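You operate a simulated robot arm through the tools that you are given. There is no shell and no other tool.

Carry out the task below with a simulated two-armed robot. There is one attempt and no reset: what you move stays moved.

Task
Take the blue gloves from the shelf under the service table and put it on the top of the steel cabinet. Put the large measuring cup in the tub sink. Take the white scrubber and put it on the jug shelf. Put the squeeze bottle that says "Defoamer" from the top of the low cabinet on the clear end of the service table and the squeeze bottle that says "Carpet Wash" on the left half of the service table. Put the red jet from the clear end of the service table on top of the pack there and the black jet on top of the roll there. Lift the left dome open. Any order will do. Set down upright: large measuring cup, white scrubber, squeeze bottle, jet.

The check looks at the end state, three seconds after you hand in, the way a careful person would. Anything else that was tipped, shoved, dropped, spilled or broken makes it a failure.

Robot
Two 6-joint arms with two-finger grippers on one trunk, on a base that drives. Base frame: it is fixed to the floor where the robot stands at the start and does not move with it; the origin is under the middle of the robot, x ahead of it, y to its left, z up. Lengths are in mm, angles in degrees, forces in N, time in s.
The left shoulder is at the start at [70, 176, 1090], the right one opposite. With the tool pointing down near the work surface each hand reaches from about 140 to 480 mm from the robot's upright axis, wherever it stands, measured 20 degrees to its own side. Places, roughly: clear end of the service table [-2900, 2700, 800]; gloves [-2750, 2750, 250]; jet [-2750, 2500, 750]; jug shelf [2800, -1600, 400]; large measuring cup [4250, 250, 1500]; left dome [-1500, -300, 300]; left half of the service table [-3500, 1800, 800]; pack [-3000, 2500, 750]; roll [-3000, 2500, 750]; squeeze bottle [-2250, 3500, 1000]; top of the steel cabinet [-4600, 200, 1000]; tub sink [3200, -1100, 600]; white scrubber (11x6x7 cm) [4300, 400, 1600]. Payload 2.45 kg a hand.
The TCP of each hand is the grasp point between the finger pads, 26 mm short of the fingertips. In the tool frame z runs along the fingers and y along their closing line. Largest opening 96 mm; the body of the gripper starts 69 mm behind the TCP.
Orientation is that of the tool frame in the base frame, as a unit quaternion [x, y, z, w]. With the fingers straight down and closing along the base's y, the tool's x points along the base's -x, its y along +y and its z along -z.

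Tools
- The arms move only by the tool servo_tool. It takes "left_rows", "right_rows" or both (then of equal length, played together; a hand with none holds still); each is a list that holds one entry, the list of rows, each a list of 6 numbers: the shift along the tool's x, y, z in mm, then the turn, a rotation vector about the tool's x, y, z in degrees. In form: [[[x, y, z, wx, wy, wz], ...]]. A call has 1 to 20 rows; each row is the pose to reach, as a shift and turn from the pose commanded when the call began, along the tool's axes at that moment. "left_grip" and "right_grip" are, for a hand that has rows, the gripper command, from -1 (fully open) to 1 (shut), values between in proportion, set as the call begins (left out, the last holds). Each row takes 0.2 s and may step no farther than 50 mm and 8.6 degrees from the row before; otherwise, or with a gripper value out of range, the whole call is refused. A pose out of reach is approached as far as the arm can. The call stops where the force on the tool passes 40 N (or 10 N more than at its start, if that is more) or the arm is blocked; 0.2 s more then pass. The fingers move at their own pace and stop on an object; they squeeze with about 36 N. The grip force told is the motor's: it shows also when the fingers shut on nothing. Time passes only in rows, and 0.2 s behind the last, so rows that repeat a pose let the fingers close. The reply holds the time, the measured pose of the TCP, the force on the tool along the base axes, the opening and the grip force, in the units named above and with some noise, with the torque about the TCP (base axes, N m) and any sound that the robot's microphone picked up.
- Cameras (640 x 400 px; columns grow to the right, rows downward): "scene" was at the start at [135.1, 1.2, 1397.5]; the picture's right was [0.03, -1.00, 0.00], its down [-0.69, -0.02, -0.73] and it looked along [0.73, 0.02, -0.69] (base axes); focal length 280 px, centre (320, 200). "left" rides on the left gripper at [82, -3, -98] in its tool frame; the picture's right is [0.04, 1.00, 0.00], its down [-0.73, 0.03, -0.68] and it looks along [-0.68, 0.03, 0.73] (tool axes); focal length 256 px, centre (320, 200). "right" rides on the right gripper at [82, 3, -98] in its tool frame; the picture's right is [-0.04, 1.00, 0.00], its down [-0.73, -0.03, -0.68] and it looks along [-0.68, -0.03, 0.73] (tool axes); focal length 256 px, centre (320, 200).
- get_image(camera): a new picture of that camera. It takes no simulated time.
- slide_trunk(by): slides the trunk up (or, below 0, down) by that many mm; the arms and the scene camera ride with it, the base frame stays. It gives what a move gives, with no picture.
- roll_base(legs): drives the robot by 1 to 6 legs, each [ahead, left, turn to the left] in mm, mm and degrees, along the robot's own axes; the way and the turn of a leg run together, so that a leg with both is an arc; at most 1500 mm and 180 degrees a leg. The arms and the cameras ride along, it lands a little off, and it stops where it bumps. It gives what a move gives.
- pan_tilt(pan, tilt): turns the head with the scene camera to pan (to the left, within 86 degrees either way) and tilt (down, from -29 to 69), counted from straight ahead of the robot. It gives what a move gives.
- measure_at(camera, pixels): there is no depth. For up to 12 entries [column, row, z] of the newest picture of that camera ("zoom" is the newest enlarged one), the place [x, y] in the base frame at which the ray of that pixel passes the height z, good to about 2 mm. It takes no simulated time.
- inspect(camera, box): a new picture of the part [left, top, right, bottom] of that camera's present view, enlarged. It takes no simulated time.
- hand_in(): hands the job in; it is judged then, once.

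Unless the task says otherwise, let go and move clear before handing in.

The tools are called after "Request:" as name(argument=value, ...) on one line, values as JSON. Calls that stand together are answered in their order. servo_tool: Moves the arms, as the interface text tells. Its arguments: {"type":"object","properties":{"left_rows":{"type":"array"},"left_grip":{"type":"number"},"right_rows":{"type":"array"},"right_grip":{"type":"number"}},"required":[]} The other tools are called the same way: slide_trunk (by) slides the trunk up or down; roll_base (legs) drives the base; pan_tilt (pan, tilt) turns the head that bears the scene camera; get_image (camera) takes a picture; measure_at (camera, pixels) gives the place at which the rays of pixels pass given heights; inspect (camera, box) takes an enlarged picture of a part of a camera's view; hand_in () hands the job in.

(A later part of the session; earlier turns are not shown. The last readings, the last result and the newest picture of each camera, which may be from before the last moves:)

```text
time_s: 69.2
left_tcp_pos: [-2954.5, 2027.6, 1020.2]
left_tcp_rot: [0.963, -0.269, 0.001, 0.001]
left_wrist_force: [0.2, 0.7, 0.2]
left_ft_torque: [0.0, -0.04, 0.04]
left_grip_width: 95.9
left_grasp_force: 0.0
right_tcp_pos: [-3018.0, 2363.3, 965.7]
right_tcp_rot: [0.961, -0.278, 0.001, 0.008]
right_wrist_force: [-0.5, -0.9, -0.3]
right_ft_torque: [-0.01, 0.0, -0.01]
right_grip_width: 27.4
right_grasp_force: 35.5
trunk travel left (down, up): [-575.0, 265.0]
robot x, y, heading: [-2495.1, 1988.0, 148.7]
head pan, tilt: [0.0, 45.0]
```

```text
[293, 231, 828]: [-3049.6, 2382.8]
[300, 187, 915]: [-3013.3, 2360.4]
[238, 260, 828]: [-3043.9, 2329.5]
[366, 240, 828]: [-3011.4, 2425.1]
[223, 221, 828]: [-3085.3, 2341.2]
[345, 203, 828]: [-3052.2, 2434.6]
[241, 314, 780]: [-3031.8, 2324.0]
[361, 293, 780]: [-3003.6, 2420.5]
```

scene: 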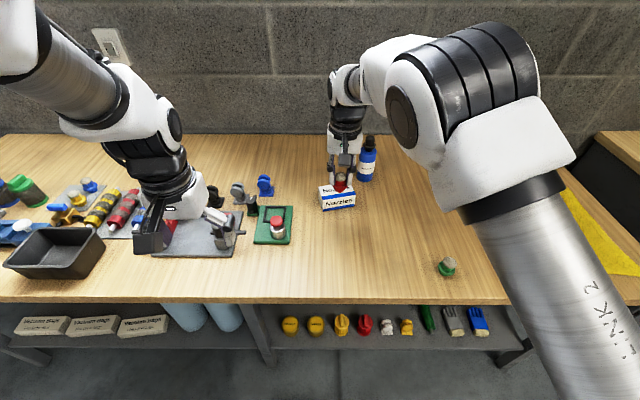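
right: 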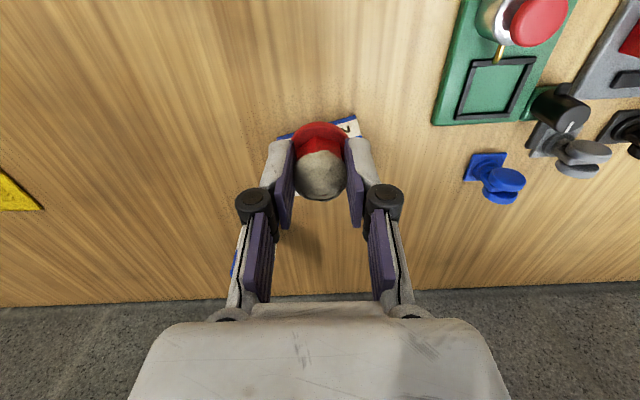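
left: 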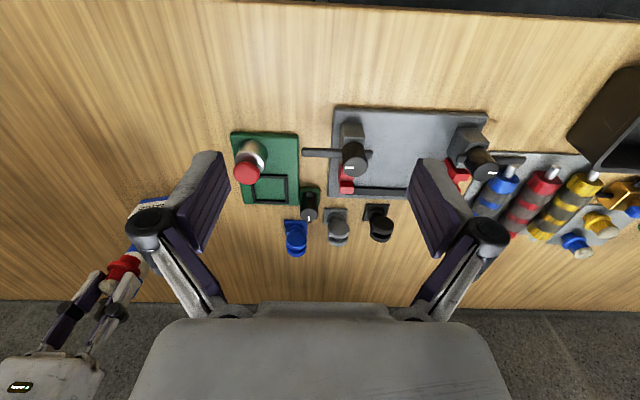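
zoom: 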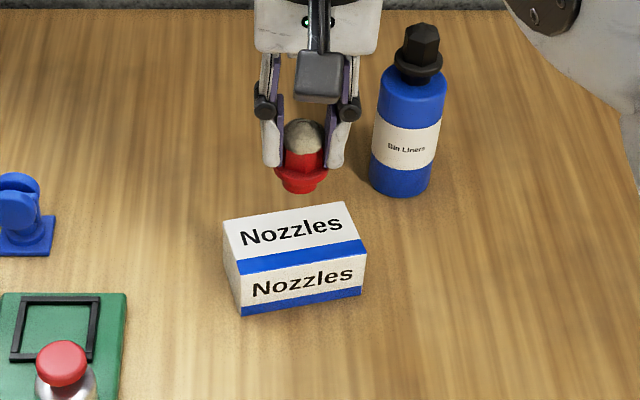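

Corner matching gives the pack top at z≈839, centre (-3039,2377): 29 mm ahead of the jet. I move over it and lower 55 mm.

Request:
servo_tool(right_rows=[[[-29, 0, 0, 0.9, 0, 0], [-29, 0, 30, 0.9, 0, 0], [-29, 0, 55, 0.9, 0, 0], [-29, 0, 55, 0.9, 0, 0]]])

Request:
inspect(camera="scene", box=[290, 150, 380, 240])

Request:
get_image(camera="right")

```text
time_s: 70.2
left_tcp_pos: [-2954.3, 2027.6, 1020.0]
left_tcp_rot: [0.963, -0.268, -0.001, 0.0]
left_wrist_force: [-0.3, 0.1, 0.4]
left_ft_torque: [-0.03, -0.02, 0.0]
left_grip_width: 96.3
left_grasp_force: 0.0
right_tcp_pos: [-3041.7, 2379.2, 911.9]
right_tcp_rot: [0.961, -0.278, 0.001, 0.0]
right_wrist_force: [-0.5, -0.4, -0.2]
right_ft_torque: [-0.02, 0.0, 0.01]
right_grip_width: 27.3
right_grasp_force: 35.4
trunk travel left (down, up): [-575.0, 265.0]
robot x, y, heading: [-2491.6, 1987.7, 148.6]
head pan, tilt: [0.0, 45.0]
```

```text
4.44 times, centred on (335, 195) of scene
```

zoom: 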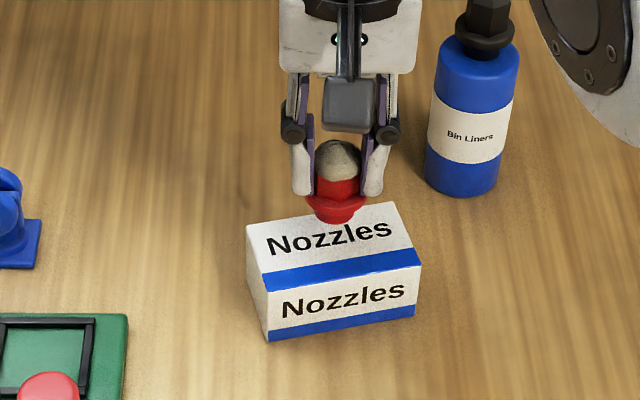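

```text
taken
```

right: 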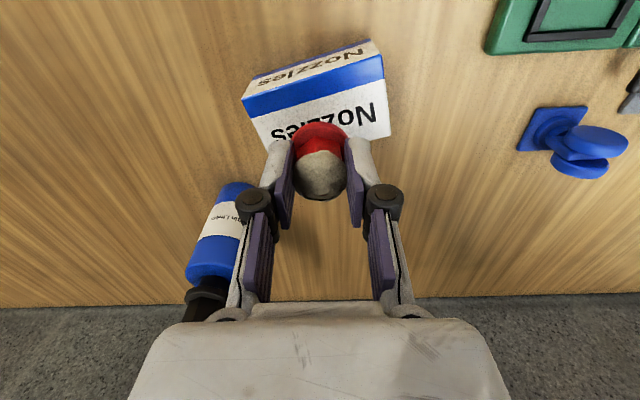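

The stripe belongs to the top face, so the true top-front edge is lower; I re-measure the corners.

Request:
measure_at(camera="zoom", pixels=[[265, 292, 820], [268, 341, 780], [420, 266, 820], [415, 314, 780], [265, 292, 830], [420, 266, 830], [247, 228, 820], [397, 203, 820], [335, 222, 860], [332, 247, 820]])

```text
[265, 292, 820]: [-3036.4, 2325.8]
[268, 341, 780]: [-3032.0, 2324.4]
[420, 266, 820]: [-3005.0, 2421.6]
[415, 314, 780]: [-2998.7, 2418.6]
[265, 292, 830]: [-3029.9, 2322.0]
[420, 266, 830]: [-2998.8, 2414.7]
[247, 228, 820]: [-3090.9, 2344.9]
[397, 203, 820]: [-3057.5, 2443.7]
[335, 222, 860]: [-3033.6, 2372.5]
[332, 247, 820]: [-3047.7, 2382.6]
```

Pack top is z≈826; the jet needs 5 mm more ahead and 35 mm down. I lower 30 and check.

Request:
servo_tool(right_rows=[[[-5, 0, 10, 0, 0, 0], [-5, 0, 30, 0, 0, 0], [-5, 0, 30, 0, 0, 0]]])

Request:
inspect(camera="scene", box=[290, 150, 380, 240])

```text
time_s: 71.0
left_tcp_pos: [-2954.2, 2027.5, 1020.6]
left_tcp_rot: [0.963, -0.269, 0.0, 0.001]
left_wrist_force: [-0.9, -0.7, 0.1]
left_ft_torque: [0.02, 0.03, 0.0]
left_grip_width: 95.9
left_grasp_force: 0.0
right_tcp_pos: [-3046.9, 2381.6, 883.4]
right_tcp_rot: [0.961, -0.277, 0.0, 0.001]
right_wrist_force: [-0.3, 2.1, 12.2]
right_ft_torque: [0.09, 0.09, -0.02]
right_grip_width: 27.2
right_grasp_force: 36.3
trunk travel left (down, up): [-575.0, 265.0]
robot x, y, heading: [-2492.8, 1985.1, 148.7]
head pan, tilt: [0.0, 45.0]
```

```text
4.44 times, centred on (335, 195) of scene
```

zoom: 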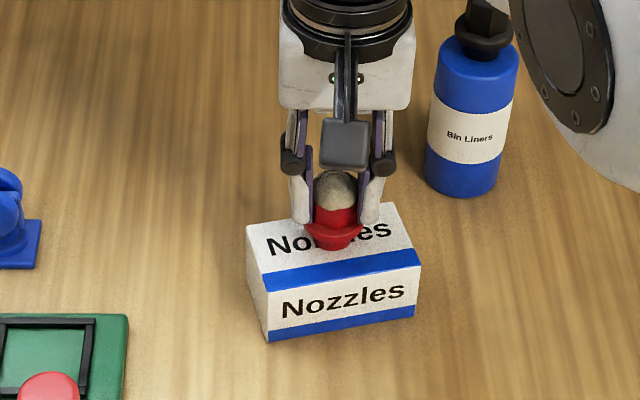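

Contact with 12 N; the jet is seated on the pack. I open the fingers.

Request:
servo_tool(right_rows=[[[0, 0, -0.5, 0, 0, 0], [0, 0, -0.5, 0, 0, 0], [0, 0, -0.5, 0, 0, 0]]], right_grip=-0.3)

Request:
servo_tool(right_rows=[[[0, 0, -30, 0, 0, 0], [0, 0, -75, 0, 0, 0], [0, 0, -120, 0, 0, 0], [0, 0, -120, 0, 0, 0]]], right_grip=-0.6)

Request:
get_image(camera="right")

Request:
inspect(camera="scene", box=[290, 150, 380, 240])

```text
time_s: 71.8
left_tcp_pos: [-2955.7, 2027.0, 1019.6]
left_tcp_rot: [0.963, -0.27, 0.001, 0.0]
left_wrist_force: [-0.5, 0.5, 0.2]
left_ft_torque: [0.01, 0.02, 0.01]
left_grip_width: 96.0
left_grasp_force: 0.0
right_tcp_pos: [-3045.6, 2381.0, 880.5]
right_tcp_rot: [0.961, -0.277, 0.002, 0.001]
right_wrist_force: [0.0, -0.4, 0.1]
right_ft_torque: [0.02, -0.04, -0.03]
right_grip_width: 62.5
right_grasp_force: 0.0
trunk travel left (down, up): [-575.0, 265.0]
robot x, y, heading: [-2494.8, 1985.6, 148.6]
head pan, tilt: [0.0, 45.0]
```

```text
time_s: 72.8
left_tcp_pos: [-2954.7, 2027.8, 1020.3]
left_tcp_rot: [0.963, -0.269, 0.0, 0.001]
left_wrist_force: [-0.6, 0.8, 0.3]
left_ft_torque: [0.01, -0.01, 0.01]
left_grip_width: 96.0
left_grasp_force: 0.0
right_tcp_pos: [-3047.6, 2383.5, 1002.5]
right_tcp_rot: [0.961, -0.278, 0.003, 0.001]
right_wrist_force: [0.3, -0.7, 0.2]
right_ft_torque: [-0.01, 0.01, 0.01]
right_grip_width: 76.8
right_grasp_force: 0.0
trunk travel left (down, up): [-575.0, 265.0]
robot x, y, heading: [-2491.6, 1984.7, 148.8]
head pan, tilt: [0.0, 45.0]
```

```text
taken
```

right: 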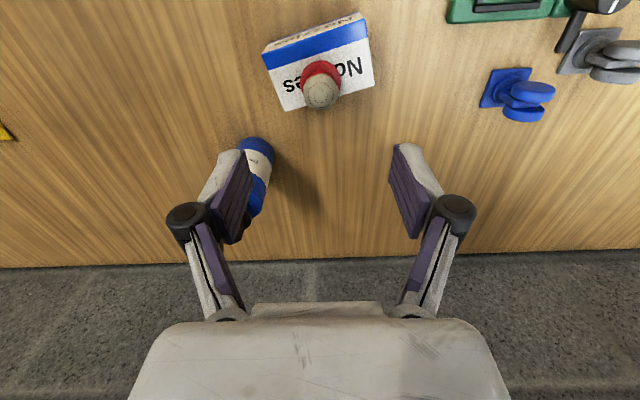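

```text
4.44 times, centred on (335, 195) of scene
```

zoom: 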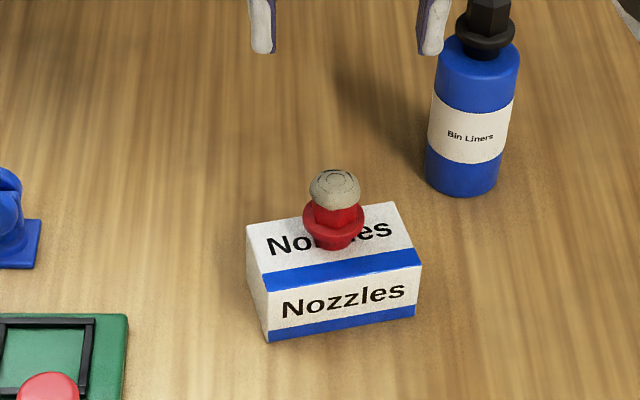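

Red jet is on the pack and black jet on the roll. Next the squeeze bottles: I raise the hands to a safe pose and look right toward the low cabinet.

Request:
pan_tilt(pan=-60, tilt=30)

Request:
get_image(camera="scene")

Request:
pan_tilt(pan=-86, tilt=45)

Request:
get_image(camera="scene")

```text
time_s: 74.1
left_tcp_pos: [-2955.2, 2026.4, 1019.8]
left_tcp_rot: [0.963, -0.268, 0.0, 0.001]
left_wrist_force: [-0.2, 0.0, 1.1]
left_ft_torque: [0.01, 0.01, 0.01]
left_grip_width: 96.0
left_grasp_force: 0.1
right_tcp_pos: [-3048.4, 2382.9, 1003.3]
right_tcp_rot: [0.96, -0.278, 0.003, 0.002]
right_wrist_force: [-0.1, 0.1, 0.3]
right_ft_torque: [0.01, 0.02, 0.01]
right_grip_width: 76.9
right_grasp_force: 0.0
trunk travel left (down, up): [-575.0, 265.0]
robot x, y, heading: [-2491.9, 1988.9, 148.8]
head pan, tilt: [-60.0, 30.0]
```

```text
taken
```

scene: 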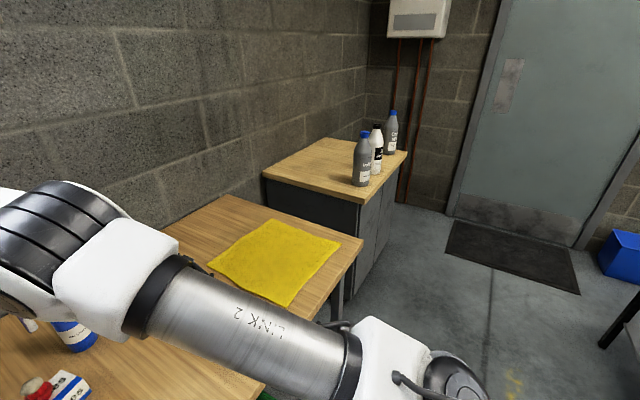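

```text
time_s: 75.0
left_tcp_pos: [-2955.1, 2027.0, 1019.8]
left_tcp_rot: [0.963, -0.269, 0.0, 0.001]
left_wrist_force: [0.5, -0.2, 1.2]
left_ft_torque: [-0.01, 0.03, 0.03]
left_grip_width: 95.9
left_grasp_force: 0.1
right_tcp_pos: [-3048.8, 2383.3, 1001.6]
right_tcp_rot: [0.961, -0.278, 0.002, 0.001]
right_wrist_force: [0.0, -0.5, -0.5]
right_ft_torque: [-0.01, 0.01, 0.02]
right_grip_width: 76.9
right_grasp_force: 0.1
trunk travel left (down, up): [-575.0, 265.0]
robot x, y, heading: [-2489.2, 1989.4, 148.6]
head pan, tilt: [-85.9, 45.0]
```

```text
taken
```

scene: 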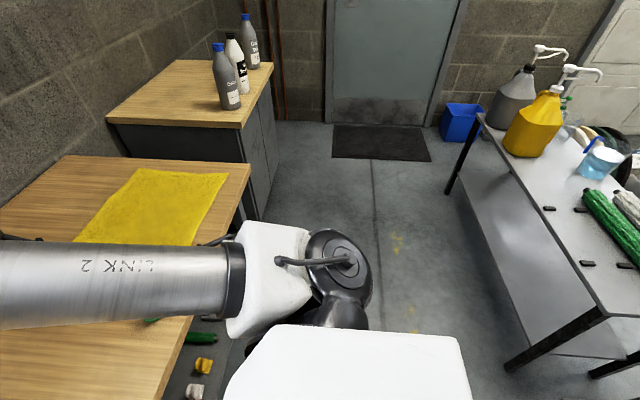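

Request:
measure_at(camera="scene", pixels=[[512, 367, 0], [447, 192, 0], [262, 216, 0], [243, 125, 920], [273, 66, 920], [108, 120, 920], [250, 165, 780], [240, 190, 780], [230, 107, 920], [250, 66, 920]])

Request:
inspect(camera="scene", box=[90, 0, 290, 140])

```text
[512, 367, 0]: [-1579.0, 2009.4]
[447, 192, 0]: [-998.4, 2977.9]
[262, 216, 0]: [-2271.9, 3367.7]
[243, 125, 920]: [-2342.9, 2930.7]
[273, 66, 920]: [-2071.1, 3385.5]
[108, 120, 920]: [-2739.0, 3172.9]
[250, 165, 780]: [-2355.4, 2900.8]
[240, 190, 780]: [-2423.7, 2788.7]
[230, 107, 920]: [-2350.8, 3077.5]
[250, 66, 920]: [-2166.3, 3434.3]
```

```text
2.86 times, centred on (190, 70) of scene
```

zoom: 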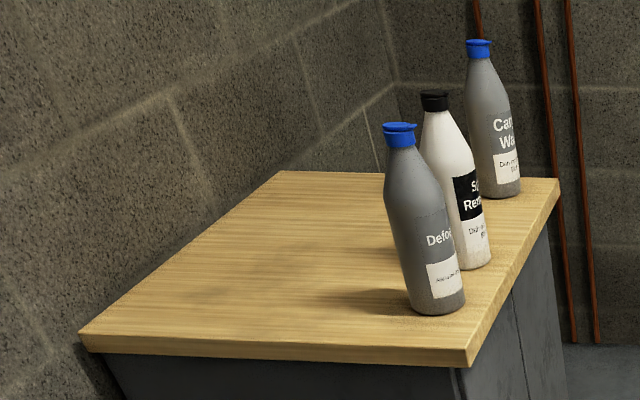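

The three bottles stand near the front of the low cabinet: Defoamer, Spot Remover, Carpet Wash. I raise the trunk 200 mm, then back off.

Request:
slide_trunk(by=200)

Request:
roll_base(legs=[[-260, 0, 0]])

Request:
servo_tool(right_rows=[[[45, 0, 0, 0, 0, 0], [90, 0, 0, 0, 0, 0], [135, 0, 0, 0, 0, 0], [180, 0, 0, 0, 0, 0]]], right_grip=-1, left_rows=[[[0, 0, 0, 0, 0, 0], [0, 0, 0, 0, 0, 0], [0, 0, 0, 0, 0, 0], [0, 0, 0, 0, 0, 0]]])

Request:
get_image(camera="scene")

```text
time_s: 77.2
left_tcp_pos: [-2955.3, 2028.0, 1220.8]
left_tcp_rot: [0.963, -0.269, -0.001, 0.002]
left_wrist_force: [-0.1, -0.1, 0.2]
left_ft_torque: [-0.01, 0.01, 0.02]
left_grip_width: 95.7
left_grasp_force: 0.0
right_tcp_pos: [-3047.5, 2383.6, 1202.3]
right_tcp_rot: [0.961, -0.278, 0.002, 0.001]
right_wrist_force: [-0.3, -0.2, -0.5]
right_ft_torque: [-0.02, 0.0, 0.0]
right_grip_width: 76.4
right_grasp_force: 0.0
trunk travel left (down, up): [-775.0, 65.0]
robot x, y, heading: [-2489.5, 1989.7, 148.8]
head pan, tilt: [-85.9, 45.0]
```

```text
time_s: 79.1
left_tcp_pos: [-2733.0, 1894.2, 1219.8]
left_tcp_rot: [0.963, -0.271, 0.0, 0.001]
left_wrist_force: [-0.2, 0.2, 1.1]
left_ft_torque: [-0.06, 0.0, -0.01]
left_grip_width: 96.0
left_grasp_force: 0.1
right_tcp_pos: [-2826.2, 2249.0, 1201.1]
right_tcp_rot: [0.96, -0.28, 0.003, 0.001]
right_wrist_force: [1.0, 0.3, -0.6]
right_ft_torque: [0.01, -0.01, 0.0]
right_grip_width: 76.6
right_grasp_force: 0.0
trunk travel left (down, up): [-775.0, 65.0]
robot x, y, heading: [-2269.2, 1848.6, 148.5]
head pan, tilt: [-85.9, 45.0]
```

```text
time_s: 79.9
left_tcp_pos: [-2731.9, 1894.3, 1220.0]
left_tcp_rot: [0.963, -0.271, 0.0, 0.001]
left_wrist_force: [0.1, 0.3, 0.5]
left_ft_torque: [0.02, -0.01, -0.01]
left_grip_width: 95.7
left_grasp_force: 0.0
right_tcp_pos: [-2694.6, 2217.9, 1119.0]
right_tcp_rot: [0.95, -0.296, 0.089, 0.051]
right_wrist_force: [-0.5, -0.5, 0.0]
right_ft_torque: [0.01, 0.01, -0.01]
right_grip_width: 95.9
right_grasp_force: 0.0
right hand out of reach, approached as far as the arm can: row 2, 3, 4
trunk travel left (down, up): [-775.0, 65.0]
robot x, y, heading: [-2269.0, 1852.8, 148.7]
head pan, tilt: [-85.9, 45.0]
stopped in row 4 (right hand): the arm was blocked; the commanded pose is now the measured one
```

```text
taken
```

scene: 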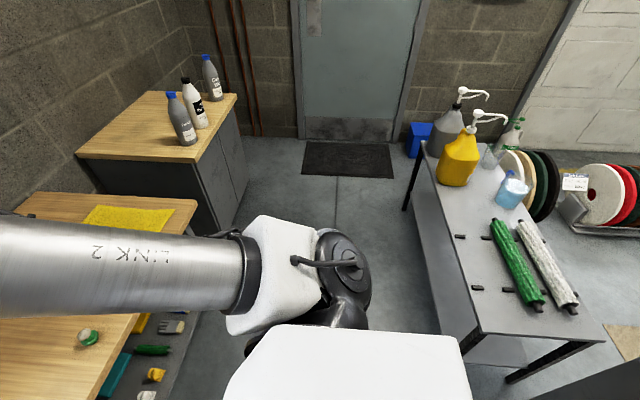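

The right hand hit its near limit and tilted about 11°. I swing it outward and level it again.

Request:
servo_tool(right_rows=[[[0, -40, -10, 1.6, -5.6, 0], [0, -80, -20, 3.2, -11.3, 0], [0, -120, -40, 3.2, -11.3, 0], [0, -160, -60, 3.2, -11.3, 0], [0, -160, -80, 3.2, -11.3, 0]]])

Request:
pan_tilt(pan=-40, tilt=35)

Request:
get_image(camera="scene")

```text
time_s: 81.1
left_tcp_pos: [-2732.5, 1891.7, 1220.1]
left_tcp_rot: [0.963, -0.27, -0.001, 0.002]
left_wrist_force: [-0.1, 0.4, -1.0]
left_ft_torque: [0.03, -0.02, -0.01]
left_grip_width: 95.9
left_grasp_force: 0.1
right_tcp_pos: [-2614.9, 2356.0, 1191.7]
right_tcp_rot: [0.955, -0.296, 0.004, -0.008]
right_wrist_force: [-0.3, -0.1, 0.5]
right_ft_torque: [0.01, -0.01, -0.04]
right_grip_width: 96.1
right_grasp_force: 0.1
trunk travel left (down, up): [-775.0, 65.0]
robot x, y, heading: [-2264.2, 1851.4, 148.7]
head pan, tilt: [-85.9, 45.0]
```

```text
time_s: 82.2
left_tcp_pos: [-2732.5, 1893.6, 1219.7]
left_tcp_rot: [0.963, -0.27, 0.0, 0.001]
left_wrist_force: [0.2, 0.2, 0.4]
left_ft_torque: [-0.01, 0.01, 0.03]
left_grip_width: 96.1
left_grasp_force: 0.2
right_tcp_pos: [-2614.4, 2358.5, 1189.9]
right_tcp_rot: [0.955, -0.296, 0.004, -0.008]
right_wrist_force: [0.2, -0.5, -0.2]
right_ft_torque: [0.03, 0.0, -0.02]
right_grip_width: 96.1
right_grasp_force: 0.2
trunk travel left (down, up): [-775.0, 65.0]
robot x, y, heading: [-2270.7, 1848.9, 148.6]
head pan, tilt: [-40.0, 35.0]
```

```text
taken
```

scene: 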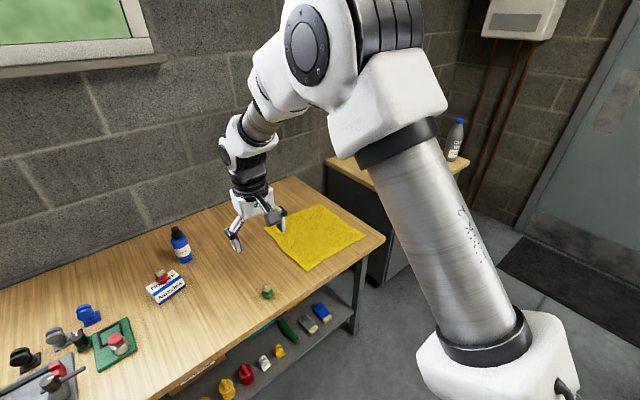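

Both hands are in front of the table line at z≈1190–1220. I strafe right 1200 mm to face the low cabinet.

Request:
roll_base(legs=[[0, -1200, 0]])

Request:
pan_tilt(pan=0, tilt=40)

Request:
get_image(camera="scene")

Request:
get_image(camera="left")

Request:
get_image(camera="right")

```text
time_s: 88.3
left_tcp_pos: [-2104.1, 2924.6, 1220.5]
left_tcp_rot: [0.963, -0.269, 0.001, 0.001]
left_wrist_force: [0.1, -0.4, 0.2]
left_ft_torque: [-0.01, 0.0, -0.04]
left_grip_width: 96.1
left_grasp_force: 0.1
right_tcp_pos: [-1987.7, 3389.4, 1191.8]
right_tcp_rot: [0.956, -0.295, 0.004, -0.008]
right_wrist_force: [0.2, -0.8, -0.6]
right_ft_torque: [0.03, -0.03, 0.0]
right_grip_width: 96.0
right_grasp_force: 0.1
trunk travel left (down, up): [-775.0, 65.0]
robot x, y, heading: [-1641.2, 2885.4, 148.7]
head pan, tilt: [-40.0, 35.0]
```

```text
time_s: 89.4
left_tcp_pos: [-2104.6, 2925.1, 1220.6]
left_tcp_rot: [0.963, -0.269, 0.001, 0.001]
left_wrist_force: [-0.4, 0.8, 0.1]
left_ft_torque: [-0.02, 0.03, 0.02]
left_grip_width: 95.9
left_grasp_force: 0.1
right_tcp_pos: [-1987.2, 3388.8, 1190.9]
right_tcp_rot: [0.956, -0.294, 0.004, -0.008]
right_wrist_force: [-0.9, 0.2, 1.0]
right_ft_torque: [0.01, 0.02, -0.02]
right_grip_width: 96.0
right_grasp_force: 0.1
trunk travel left (down, up): [-775.0, 65.0]
robot x, y, heading: [-1639.8, 2884.2, 148.7]
head pan, tilt: [0.0, 40.0]
```

```text
taken
```

scene: 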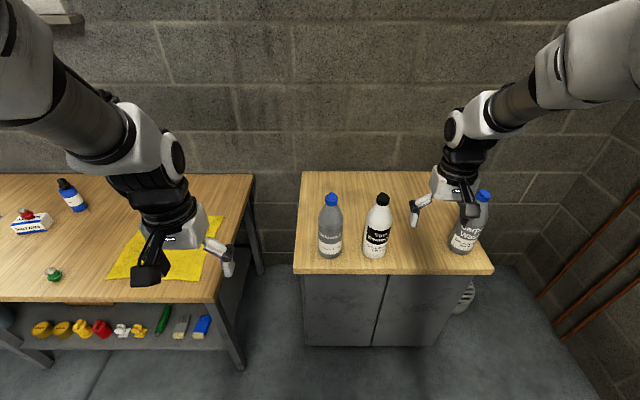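

```text
taken
```

left: 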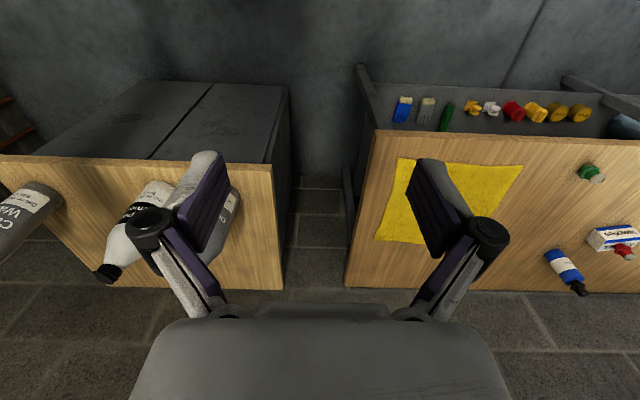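

```text
taken
```

right: 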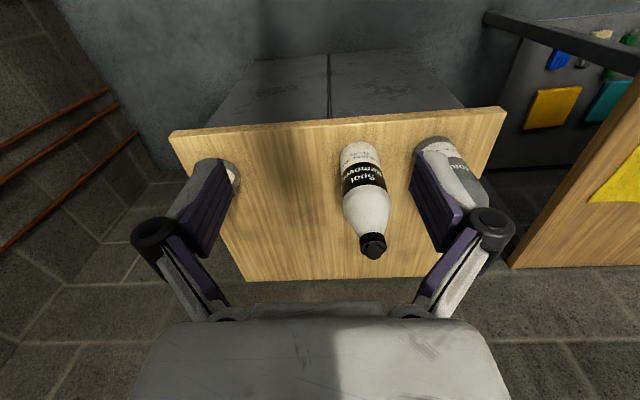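

Request:
inspect(camera="scene", box=[280, 160, 500, 290])

Request:
measure_at(camera="scene", pixels=[[383, 197, 1080], [383, 197, 1120], [383, 197, 1160], [332, 197, 1100], [332, 197, 1140], [293, 268, 880], [493, 266, 880], [302, 172, 880], [329, 257, 880], [374, 257, 880], [462, 250, 880]])

Request:
measure_at(camera="right", pixels=[[373, 245, 1080], [373, 245, 1120], [373, 245, 1160], [172, 133, 880], [505, 110, 880], [247, 281, 880], [170, 133, 920], [505, 110, 920]])

```text
2.91 times, centred on (390, 225) of scene
```

zoom: 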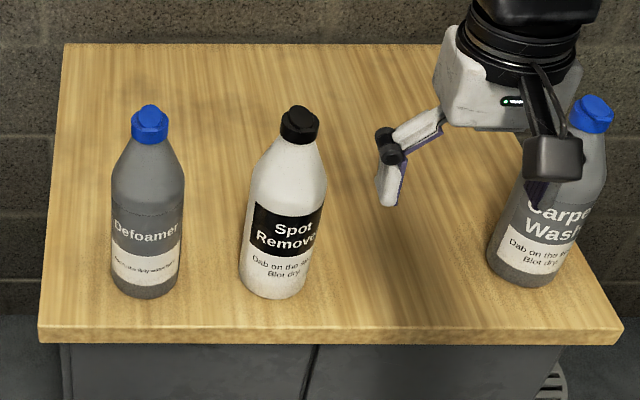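

```text
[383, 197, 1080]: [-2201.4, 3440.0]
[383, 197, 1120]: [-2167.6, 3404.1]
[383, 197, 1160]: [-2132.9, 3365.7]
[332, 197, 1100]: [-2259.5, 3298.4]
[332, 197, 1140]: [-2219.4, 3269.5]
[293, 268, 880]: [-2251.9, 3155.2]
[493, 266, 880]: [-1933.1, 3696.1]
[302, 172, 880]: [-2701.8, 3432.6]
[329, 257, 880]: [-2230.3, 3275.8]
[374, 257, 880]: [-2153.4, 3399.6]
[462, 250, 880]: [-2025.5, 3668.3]
```

```text
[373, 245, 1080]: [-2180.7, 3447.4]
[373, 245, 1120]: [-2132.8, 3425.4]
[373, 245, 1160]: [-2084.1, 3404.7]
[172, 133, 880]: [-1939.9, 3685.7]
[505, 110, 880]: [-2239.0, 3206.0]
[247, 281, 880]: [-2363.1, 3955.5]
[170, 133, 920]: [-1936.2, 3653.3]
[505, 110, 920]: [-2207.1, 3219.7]
```

Triangulating the Spot Remover cap gives cap tops at z≈1047 and the cabinet top at ~820. I check the right-hand wall distance before moving.

Request:
measure_at(camera="scene", pixels=[[535, 275, 0], [560, 325, 0], [600, 397, 0], [522, 255, 0]])

Request:
pan_tilt(pan=-60, tilt=10)

Request:
get_image(camera="scene")

```text
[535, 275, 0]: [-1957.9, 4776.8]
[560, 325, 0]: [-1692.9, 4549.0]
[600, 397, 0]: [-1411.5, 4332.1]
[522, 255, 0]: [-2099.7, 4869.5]
```

```text
time_s: 90.7
left_tcp_pos: [-2104.4, 2924.0, 1219.2]
left_tcp_rot: [0.963, -0.269, 0.0, 0.0]
left_wrist_force: [-0.4, 0.1, -0.3]
left_ft_torque: [0.01, 0.01, 0.0]
left_grip_width: 96.1
left_grasp_force: 0.1
right_tcp_pos: [-1987.7, 3388.2, 1190.9]
right_tcp_rot: [0.956, -0.295, 0.004, -0.008]
right_wrist_force: [0.1, -0.3, -0.1]
right_ft_torque: [-0.02, 0.0, 0.0]
right_grip_width: 95.9
right_grasp_force: 0.0
trunk travel left (down, up): [-775.0, 65.0]
robot x, y, heading: [-1643.2, 2884.1, 148.8]
head pan, tilt: [-60.0, 10.0]
```

```text
taken
```

scene: 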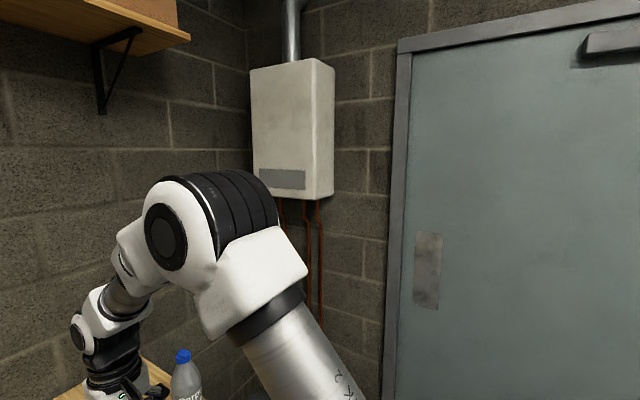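

The right wall is at t≈3000, so there is room. I move right 265 mm and ahead 150 mm.

Request:
roll_base(legs=[[0, -265, 0], [150, 0, 0]])

Request:
pan_tilt(pan=10, tilt=45)

Request:
get_image(camera="scene")

Request:
get_image(camera="left")

Request:
get_image(camera="right")

```text
time_s: 93.6
left_tcp_pos: [-2089.1, 3228.6, 1221.7]
left_tcp_rot: [0.963, -0.271, -0.001, 0.001]
left_wrist_force: [0.2, -0.7, -0.1]
left_ft_torque: [0.02, -0.01, -0.01]
left_grip_width: 96.2
left_grasp_force: 0.1
right_tcp_pos: [-1970.8, 3693.4, 1192.4]
right_tcp_rot: [0.955, -0.297, 0.004, -0.009]
right_wrist_force: [0.6, 0.8, 0.1]
right_ft_torque: [-0.03, 0.02, 0.04]
right_grip_width: 96.1
right_grasp_force: 0.0
trunk travel left (down, up): [-775.0, 65.0]
robot x, y, heading: [-1625.5, 3187.6, 148.7]
head pan, tilt: [-60.0, 10.0]
```

```text
time_s: 95.0
left_tcp_pos: [-2091.2, 3230.4, 1219.8]
left_tcp_rot: [0.963, -0.271, 0.001, 0.001]
left_wrist_force: [0.7, 0.2, 0.2]
left_ft_torque: [-0.01, -0.02, 0.03]
left_grip_width: 95.8
left_grasp_force: 0.1
right_tcp_pos: [-1974.1, 3694.0, 1190.6]
right_tcp_rot: [0.955, -0.297, 0.004, -0.008]
right_wrist_force: [-0.7, 0.3, 0.1]
right_ft_torque: [-0.01, 0.02, 0.01]
right_grip_width: 96.2
right_grasp_force: 0.0
trunk travel left (down, up): [-775.0, 65.0]
robot x, y, heading: [-1627.9, 3187.1, 148.3]
head pan, tilt: [10.0, 45.0]
```

```text
taken
```

scene: 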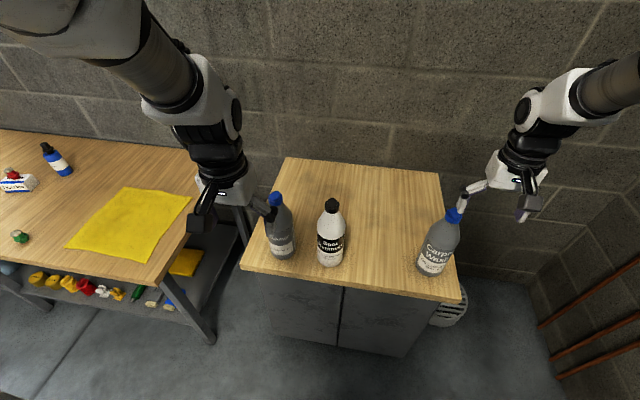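

```text
taken
```

left: 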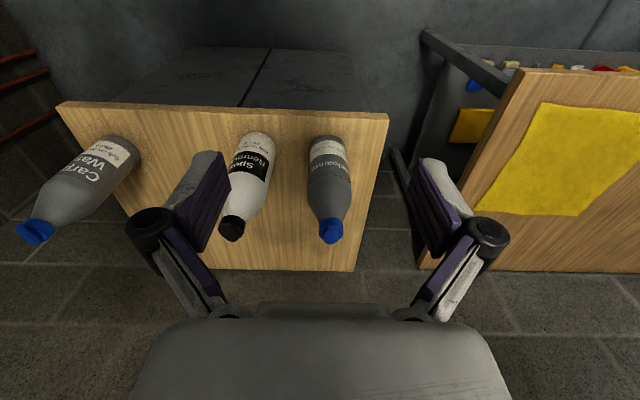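

```text
taken
```

right: 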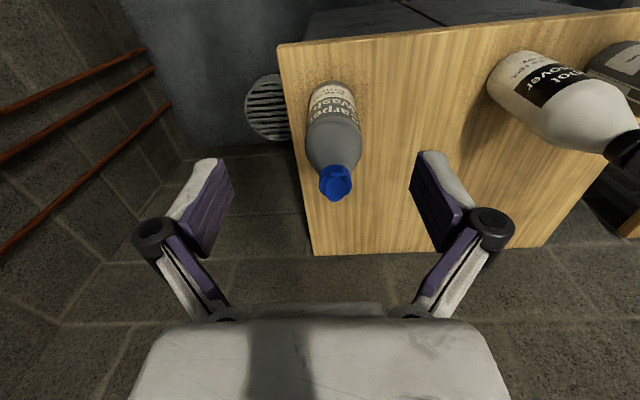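

Cap of Defoamer at left (331,230) is 236 mm ahead and 29 mm to the left; Carpet Wash cap at right (335,182) is 114 mm ahead. I move both hands above the caps at z≈1120.

Request:
servo_tool(left_rows=[[[-40, 5, 0, 0, 0, 0], [-80, 10, 0, 0, 0, 0], [-120, 15, 0, 0, 0, 0], [-160, 20, 0, 0, 0, 0], [-200, 25, 0, 0, 0, 0], [-236, 29, 20, 0, 0, 0], [-236, 29, 60, 0, 0, 0], [-236, 29, 95, 0, 0, 0], [-236, 29, 95, 0, 0, 0]]], right_rows=[[[-20, 2, 0, -0.3, 0, -1], [-40, 4, 0, -0.6, 0, -2], [-60, 6, 0, -1, 0, -3.2], [-80, 9, 0, -1, 0, -3.2], [-100, 11, 0, -1, 0, -3.2], [-114, 12.5, 10, -1, 0, -3.2], [-114, 12.5, 40, -1, 0, -3.2], [-114, 12.5, 65, -1, 0, -3.2], [-114, 12.5, 65, -1, 0, -3.2]]])

Request:
get_image(camera="left")

Request:
get_image(camera="right")

```text
time_s: 97.0
left_tcp_pos: [-2307.9, 3327.4, 1123.6]
left_tcp_rot: [0.962, -0.272, 0.0, 0.002]
left_wrist_force: [-0.9, 1.0, 0.5]
left_ft_torque: [0.02, -0.04, 0.0]
left_grip_width: 95.8
left_grasp_force: 0.1
right_tcp_pos: [-2073.1, 3748.1, 1124.8]
right_tcp_rot: [0.963, -0.27, 0.001, 0.0]
right_wrist_force: [0.5, -0.1, -0.4]
right_ft_torque: [0.02, -0.02, -0.03]
right_grip_width: 95.9
right_grasp_force: 0.2
trunk travel left (down, up): [-775.0, 65.0]
robot x, y, heading: [-1626.3, 3188.3, 148.4]
head pan, tilt: [10.0, 45.0]
```

```text
taken
```

left: 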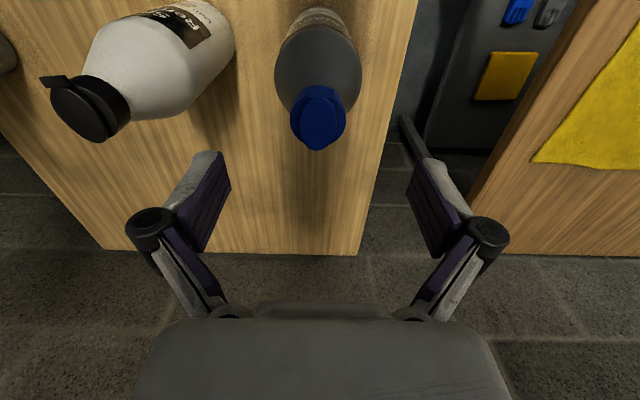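

```text
taken
```

right: 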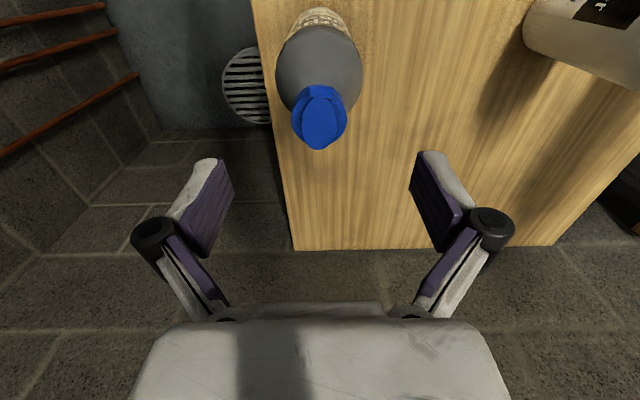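

Both caps sit right under the TCPs (rows ~118). I zoom in to see the cap shapes.

Request:
inspect(camera="left", box=[260, 60, 380, 170])

Request:
inspect(camera="right", box=[260, 60, 380, 170])

Request:
get_image(camera="scene")

Request:
inspect(camera="scene", box=[230, 140, 350, 260])

```text
3.64 times, centred on (320, 115) of left
```

zoom: 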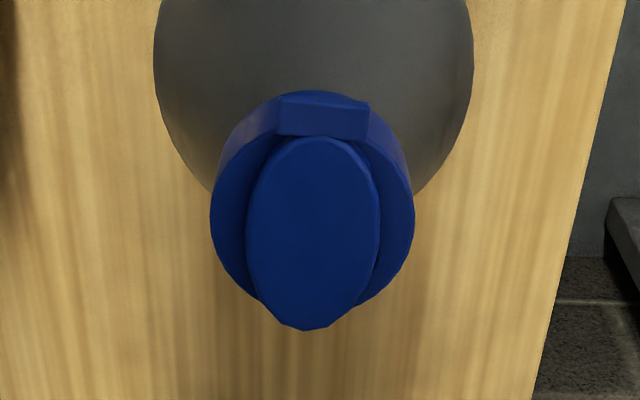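

```text
3.64 times, centred on (320, 115) of right
```

zoom: 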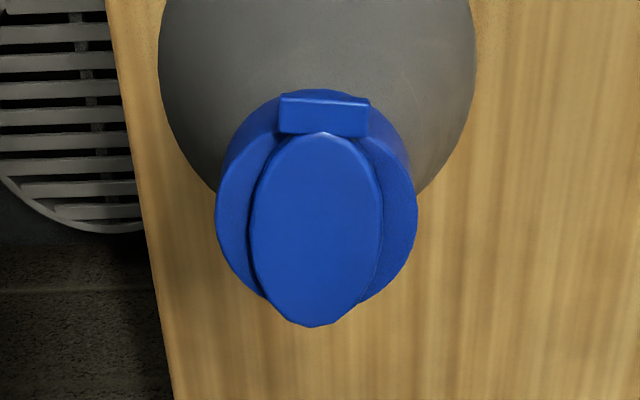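

```text
taken
```

scene: 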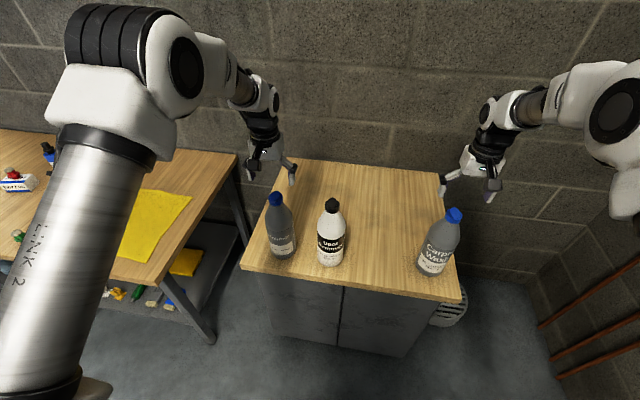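

```text
3.33 times, centred on (290, 200) of scene
```

zoom: 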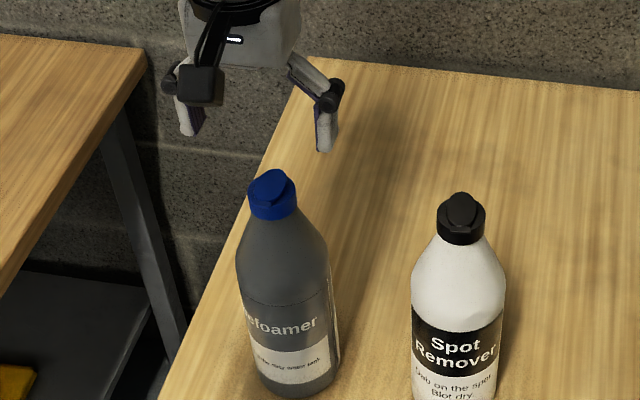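

Request:
servo_tool(left_rows=[[[0, -1, 22, 0, 0, 0], [0, -1, 45, 0, 0, 0], [0, -1, 45, 0, 0, 0]]], right_rows=[[[0, -1, 22, 0, 0, 0], [0, -1, 45, 0, 0, 0], [0, -1, 45, 0, 0, 0]]])

Request:
inspect(camera="scene", box=[230, 140, 350, 260])

Request:
inspect(camera="left", box=[220, 60, 420, 240])

Request:
inspect(camera="right", box=[220, 60, 420, 240])

```text
time_s: 97.8
left_tcp_pos: [-2303.7, 3328.6, 1078.9]
left_tcp_rot: [0.962, -0.272, 0.0, 0.001]
left_wrist_force: [1.3, -0.4, -0.7]
left_ft_torque: [0.02, -0.01, 0.04]
left_grip_width: 95.9
left_grasp_force: 0.1
right_tcp_pos: [-2072.6, 3749.1, 1079.9]
right_tcp_rot: [0.963, -0.271, 0.001, 0.0]
right_wrist_force: [-1.5, 0.2, -0.5]
right_ft_torque: [0.05, 0.04, -0.02]
right_grip_width: 95.9
right_grasp_force: 0.0
trunk travel left (down, up): [-775.0, 65.0]
robot x, y, heading: [-1630.0, 3187.3, 148.6]
head pan, tilt: [10.0, 45.0]
```

```text
3.33 times, centred on (290, 200) of scene
```

zoom: 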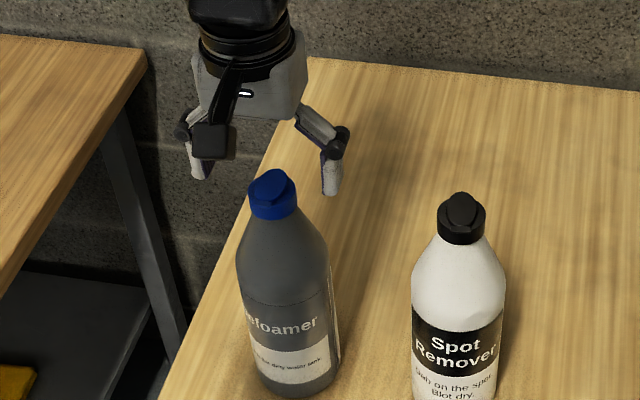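

```text
2.22 times, centred on (320, 150) of left
```

zoom: 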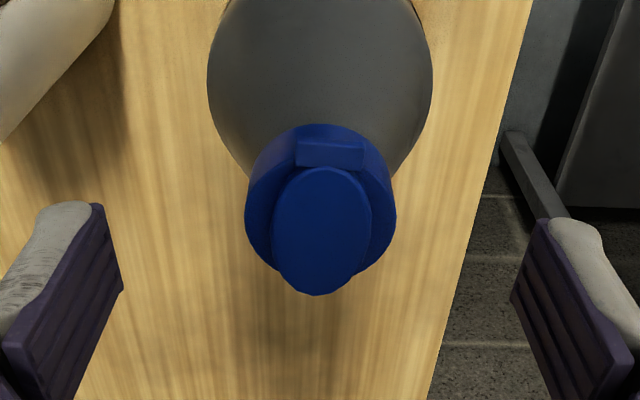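

```text
2.22 times, centred on (320, 150) of right
```

zoom: 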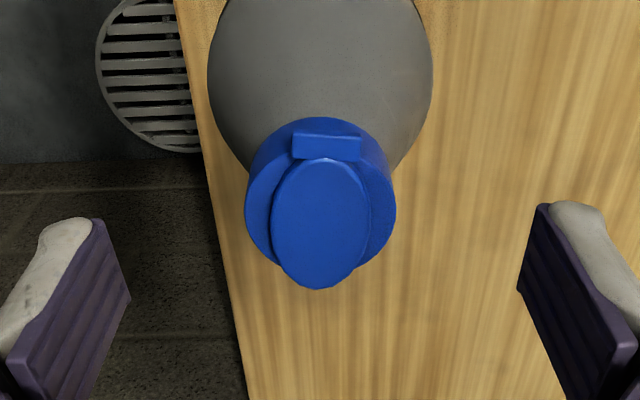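

Cap tops measure z≈1046, centred. I descend 25 mm with both hands and close on the caps.

Request:
servo_tool(left_rows=[[[0, 0, 12, 0, 0, 0], [0, 0, 25, 0, 0, 0], [0, 0, 25, 0, 0, 0]]], right_rows=[[[0, 0, 13, 0, 0, 0], [0, 0, 26, 0, 0, 0], [0, 0, 26, 0, 0, 0]]])

Request:
servo_tool(left_rows=[[[0, 0, 0, 0, 0, 0], [0, 0, 0, 0, 0, 0], [0, 0, 0, 0, 0, 0], [0, 0, 0, 0, 0, 0]]], right_rows=[[[0, 0, 0, 0, 0, 0], [0, 0, 0, 0, 0, 0], [0, 0, 0, 0, 0, 0], [0, 0, 0, 0, 0, 0]]], left_grip=1, right_grip=1)

Request:
get_image(camera="scene")

Request:
inspect(camera="left", box=[220, 60, 420, 240])

Request:
inspect(camera="right", box=[220, 60, 420, 240])

```text
time_s: 98.6
left_tcp_pos: [-2306.2, 3328.2, 1053.5]
left_tcp_rot: [0.963, -0.271, 0.0, 0.001]
left_wrist_force: [-0.5, -0.4, 0.6]
left_ft_torque: [0.03, 0.03, -0.02]
left_grip_width: 96.0
left_grasp_force: 0.0
right_tcp_pos: [-2072.0, 3750.3, 1053.7]
right_tcp_rot: [0.963, -0.271, 0.002, 0.0]
right_wrist_force: [-0.1, 0.3, -0.1]
right_ft_torque: [-0.02, 0.05, 0.0]
right_grip_width: 96.1
right_grasp_force: 0.0
trunk travel left (down, up): [-775.0, 65.0]
robot x, y, heading: [-1629.2, 3186.7, 148.4]
head pan, tilt: [10.0, 45.0]
```

```text
time_s: 99.6
left_tcp_pos: [-2305.2, 3328.7, 1054.0]
left_tcp_rot: [0.962, -0.271, 0.0, 0.0]
left_wrist_force: [-1.5, 1.2, 5.0]
left_ft_torque: [0.2, 0.11, 0.03]
left_grip_width: 38.8
left_grasp_force: 36.2
right_tcp_pos: [-2073.2, 3749.6, 1054.5]
right_tcp_rot: [0.963, -0.271, 0.001, 0.0]
right_wrist_force: [-3.1, 2.4, 8.7]
right_ft_torque: [0.31, 0.52, 0.03]
right_grip_width: 38.8
right_grasp_force: 36.1
trunk travel left (down, up): [-775.0, 65.0]
robot x, y, heading: [-1628.2, 3189.2, 148.6]
head pan, tilt: [10.0, 45.0]
```

```text
taken
```

scene: 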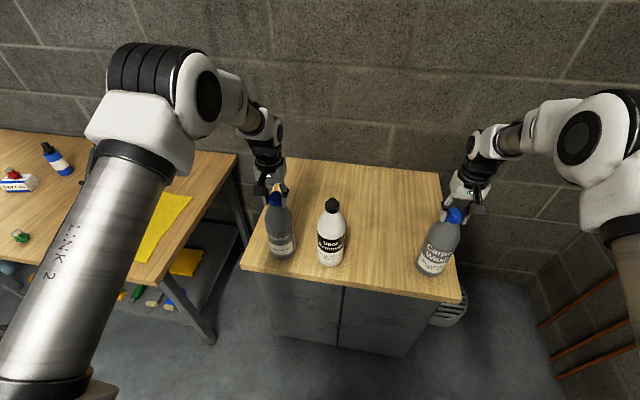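

```text
2.22 times, centred on (320, 150) of left
```

zoom: 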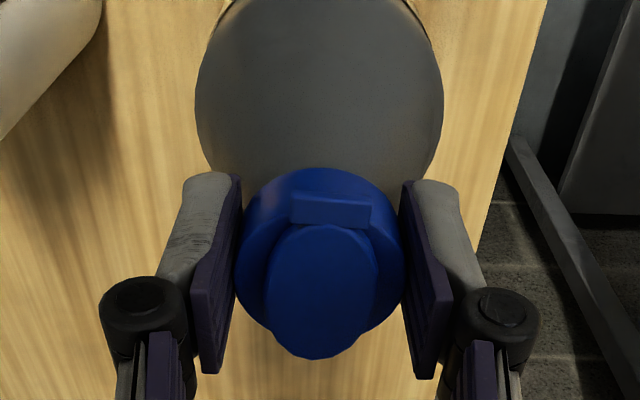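

```text
2.22 times, centred on (320, 150) of right
```

zoom: 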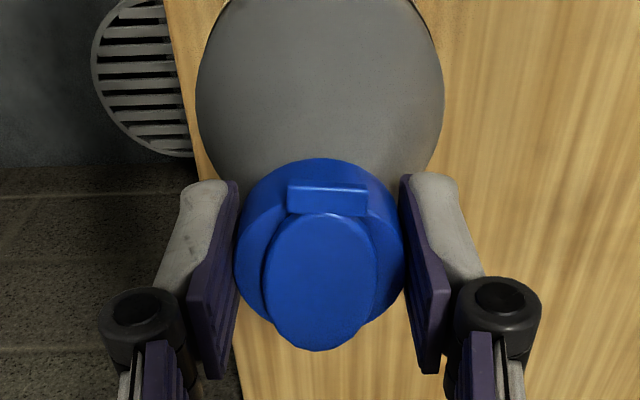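

Both caps are gripped (38.8 mm, 36 N). I lift both bottles slowly.

Request:
servo_tool(left_rows=[[[0, 0, -5, 0, 0, 0], [0, 0, -15, 0, 0, 0], [0, 0, -40, 0, 0, 0], [0, 0, -70, 0, 0, 0], [0, 0, -70, 0, 0, 0]]], right_rows=[[[0, 0, -5, 0, 0, 0], [0, 0, -15, 0, 0, 0], [0, 0, -40, 0, 0, 0], [0, 0, -70, 0, 0, 0], [0, 0, -70, 0, 0, 0]]])

Request:
get_image(camera="scene")

```text
time_s: 100.8
left_tcp_pos: [-2310.1, 3328.9, 1122.8]
left_tcp_rot: [0.963, -0.271, 0.001, 0.002]
left_wrist_force: [-0.1, 0.5, -4.4]
left_ft_torque: [-0.02, -0.01, 0.0]
left_grip_width: 39.2
left_grasp_force: 35.9
right_tcp_pos: [-2073.4, 3748.9, 1123.8]
right_tcp_rot: [0.963, -0.271, 0.003, 0.001]
right_wrist_force: [-0.5, 0.2, -4.3]
right_ft_torque: [-0.01, -0.01, 0.0]
right_grip_width: 38.9
right_grasp_force: 36.0
trunk travel left (down, up): [-775.0, 65.0]
robot x, y, heading: [-1630.7, 3185.1, 148.5]
head pan, tilt: [10.0, 45.0]
```

```text
taken
```

scene: 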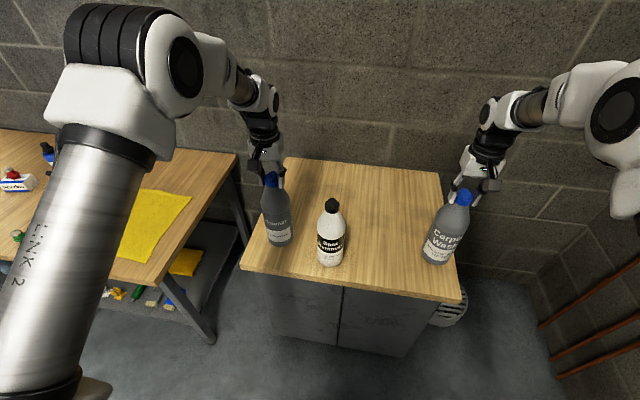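

Both bottles hang straight (~4.4 N each). I pull the hands in 50 mm, back up 150 mm, then strafe left past the Spot Remover.

Request:
servo_tool(left_rows=[[[25, 0, 0, 0, 0, 0], [50, 0, 0, 0, 0, 0], [50, 0, 0, 0, 0, 0]]], right_rows=[[[25, 0, 0, 0, 0, 0], [50, 0, 0, 0, 0, 0], [50, 0, 0, 0, 0, 0]]])

Request:
roll_base(legs=[[-160, 0, 0]])

Request:
get_image(camera="scene")

```text
time_s: 101.6
left_tcp_pos: [-2268.3, 3303.4, 1123.0]
left_tcp_rot: [0.963, -0.271, 0.001, 0.001]
left_wrist_force: [0.2, -0.5, -5.6]
left_ft_torque: [0.02, -0.01, 0.03]
left_grip_width: 38.7
left_grasp_force: 36.0
right_tcp_pos: [-2032.3, 3726.2, 1122.9]
right_tcp_rot: [0.963, -0.27, 0.003, 0.0]
right_wrist_force: [0.1, -0.4, -4.8]
right_ft_torque: [-0.02, -0.01, -0.02]
right_grip_width: 39.1
right_grasp_force: 35.6
trunk travel left (down, up): [-775.0, 65.0]
robot x, y, heading: [-1627.6, 3183.1, 148.8]
head pan, tilt: [10.0, 45.0]
```

```text
time_s: 103.0
left_tcp_pos: [-2132.7, 3222.2, 1122.6]
left_tcp_rot: [0.962, -0.272, 0.002, 0.001]
left_wrist_force: [-0.8, -0.2, -4.9]
left_ft_torque: [0.01, -0.02, 0.01]
left_grip_width: 38.8
left_grasp_force: 35.8
right_tcp_pos: [-1896.3, 3644.2, 1122.5]
right_tcp_rot: [0.963, -0.271, 0.004, 0.0]
right_wrist_force: [-0.2, -0.1, -6.1]
right_ft_torque: [-0.05, -0.06, 0.03]
right_grip_width: 39.1
right_grasp_force: 36.2
trunk travel left (down, up): [-775.0, 65.0]
robot x, y, heading: [-1494.0, 3104.6, 148.3]
head pan, tilt: [10.0, 45.0]
```

```text
taken
```

scene: 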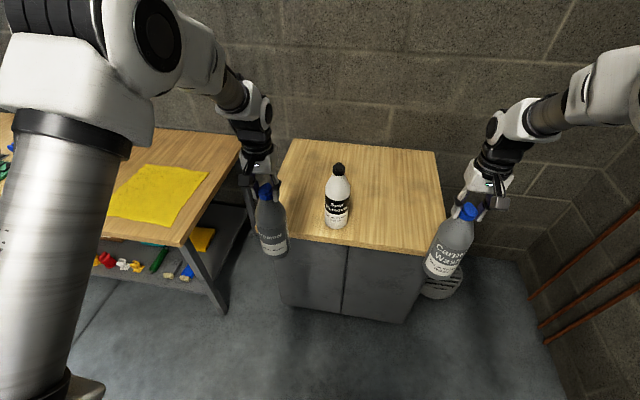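

Request:
roll_base(legs=[[0, 897, 0.3]])

Request:
get_image(camera="scene")

```text
time_s: 107.8
left_tcp_pos: [-2603.6, 2445.0, 1124.3]
left_tcp_rot: [0.963, -0.271, 0.001, 0.001]
left_wrist_force: [0.4, 0.3, -4.4]
left_ft_torque: [-0.02, 0.03, -0.01]
left_grip_width: 38.8
left_grasp_force: 35.9
right_tcp_pos: [-2371.0, 2867.8, 1124.5]
right_tcp_rot: [0.963, -0.269, 0.002, 0.0]
right_wrist_force: [-0.6, -1.0, -5.6]
right_ft_torque: [0.03, -0.01, 0.01]
right_grip_width: 39.2
right_grasp_force: 36.0
trunk travel left (down, up): [-775.0, 65.0]
robot x, y, heading: [-1968.7, 2331.9, 148.6]
head pan, tilt: [10.0, 45.0]
```

```text
taken
```

scene: 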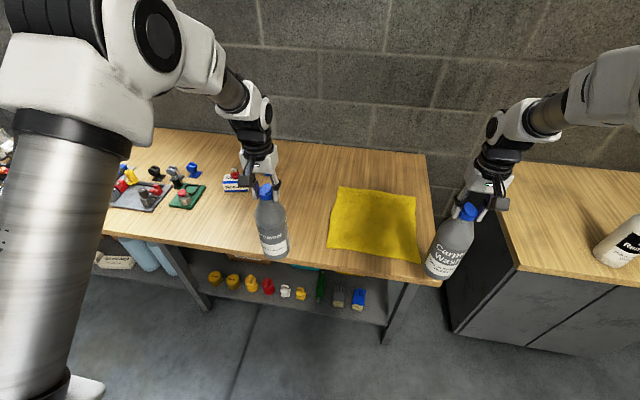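

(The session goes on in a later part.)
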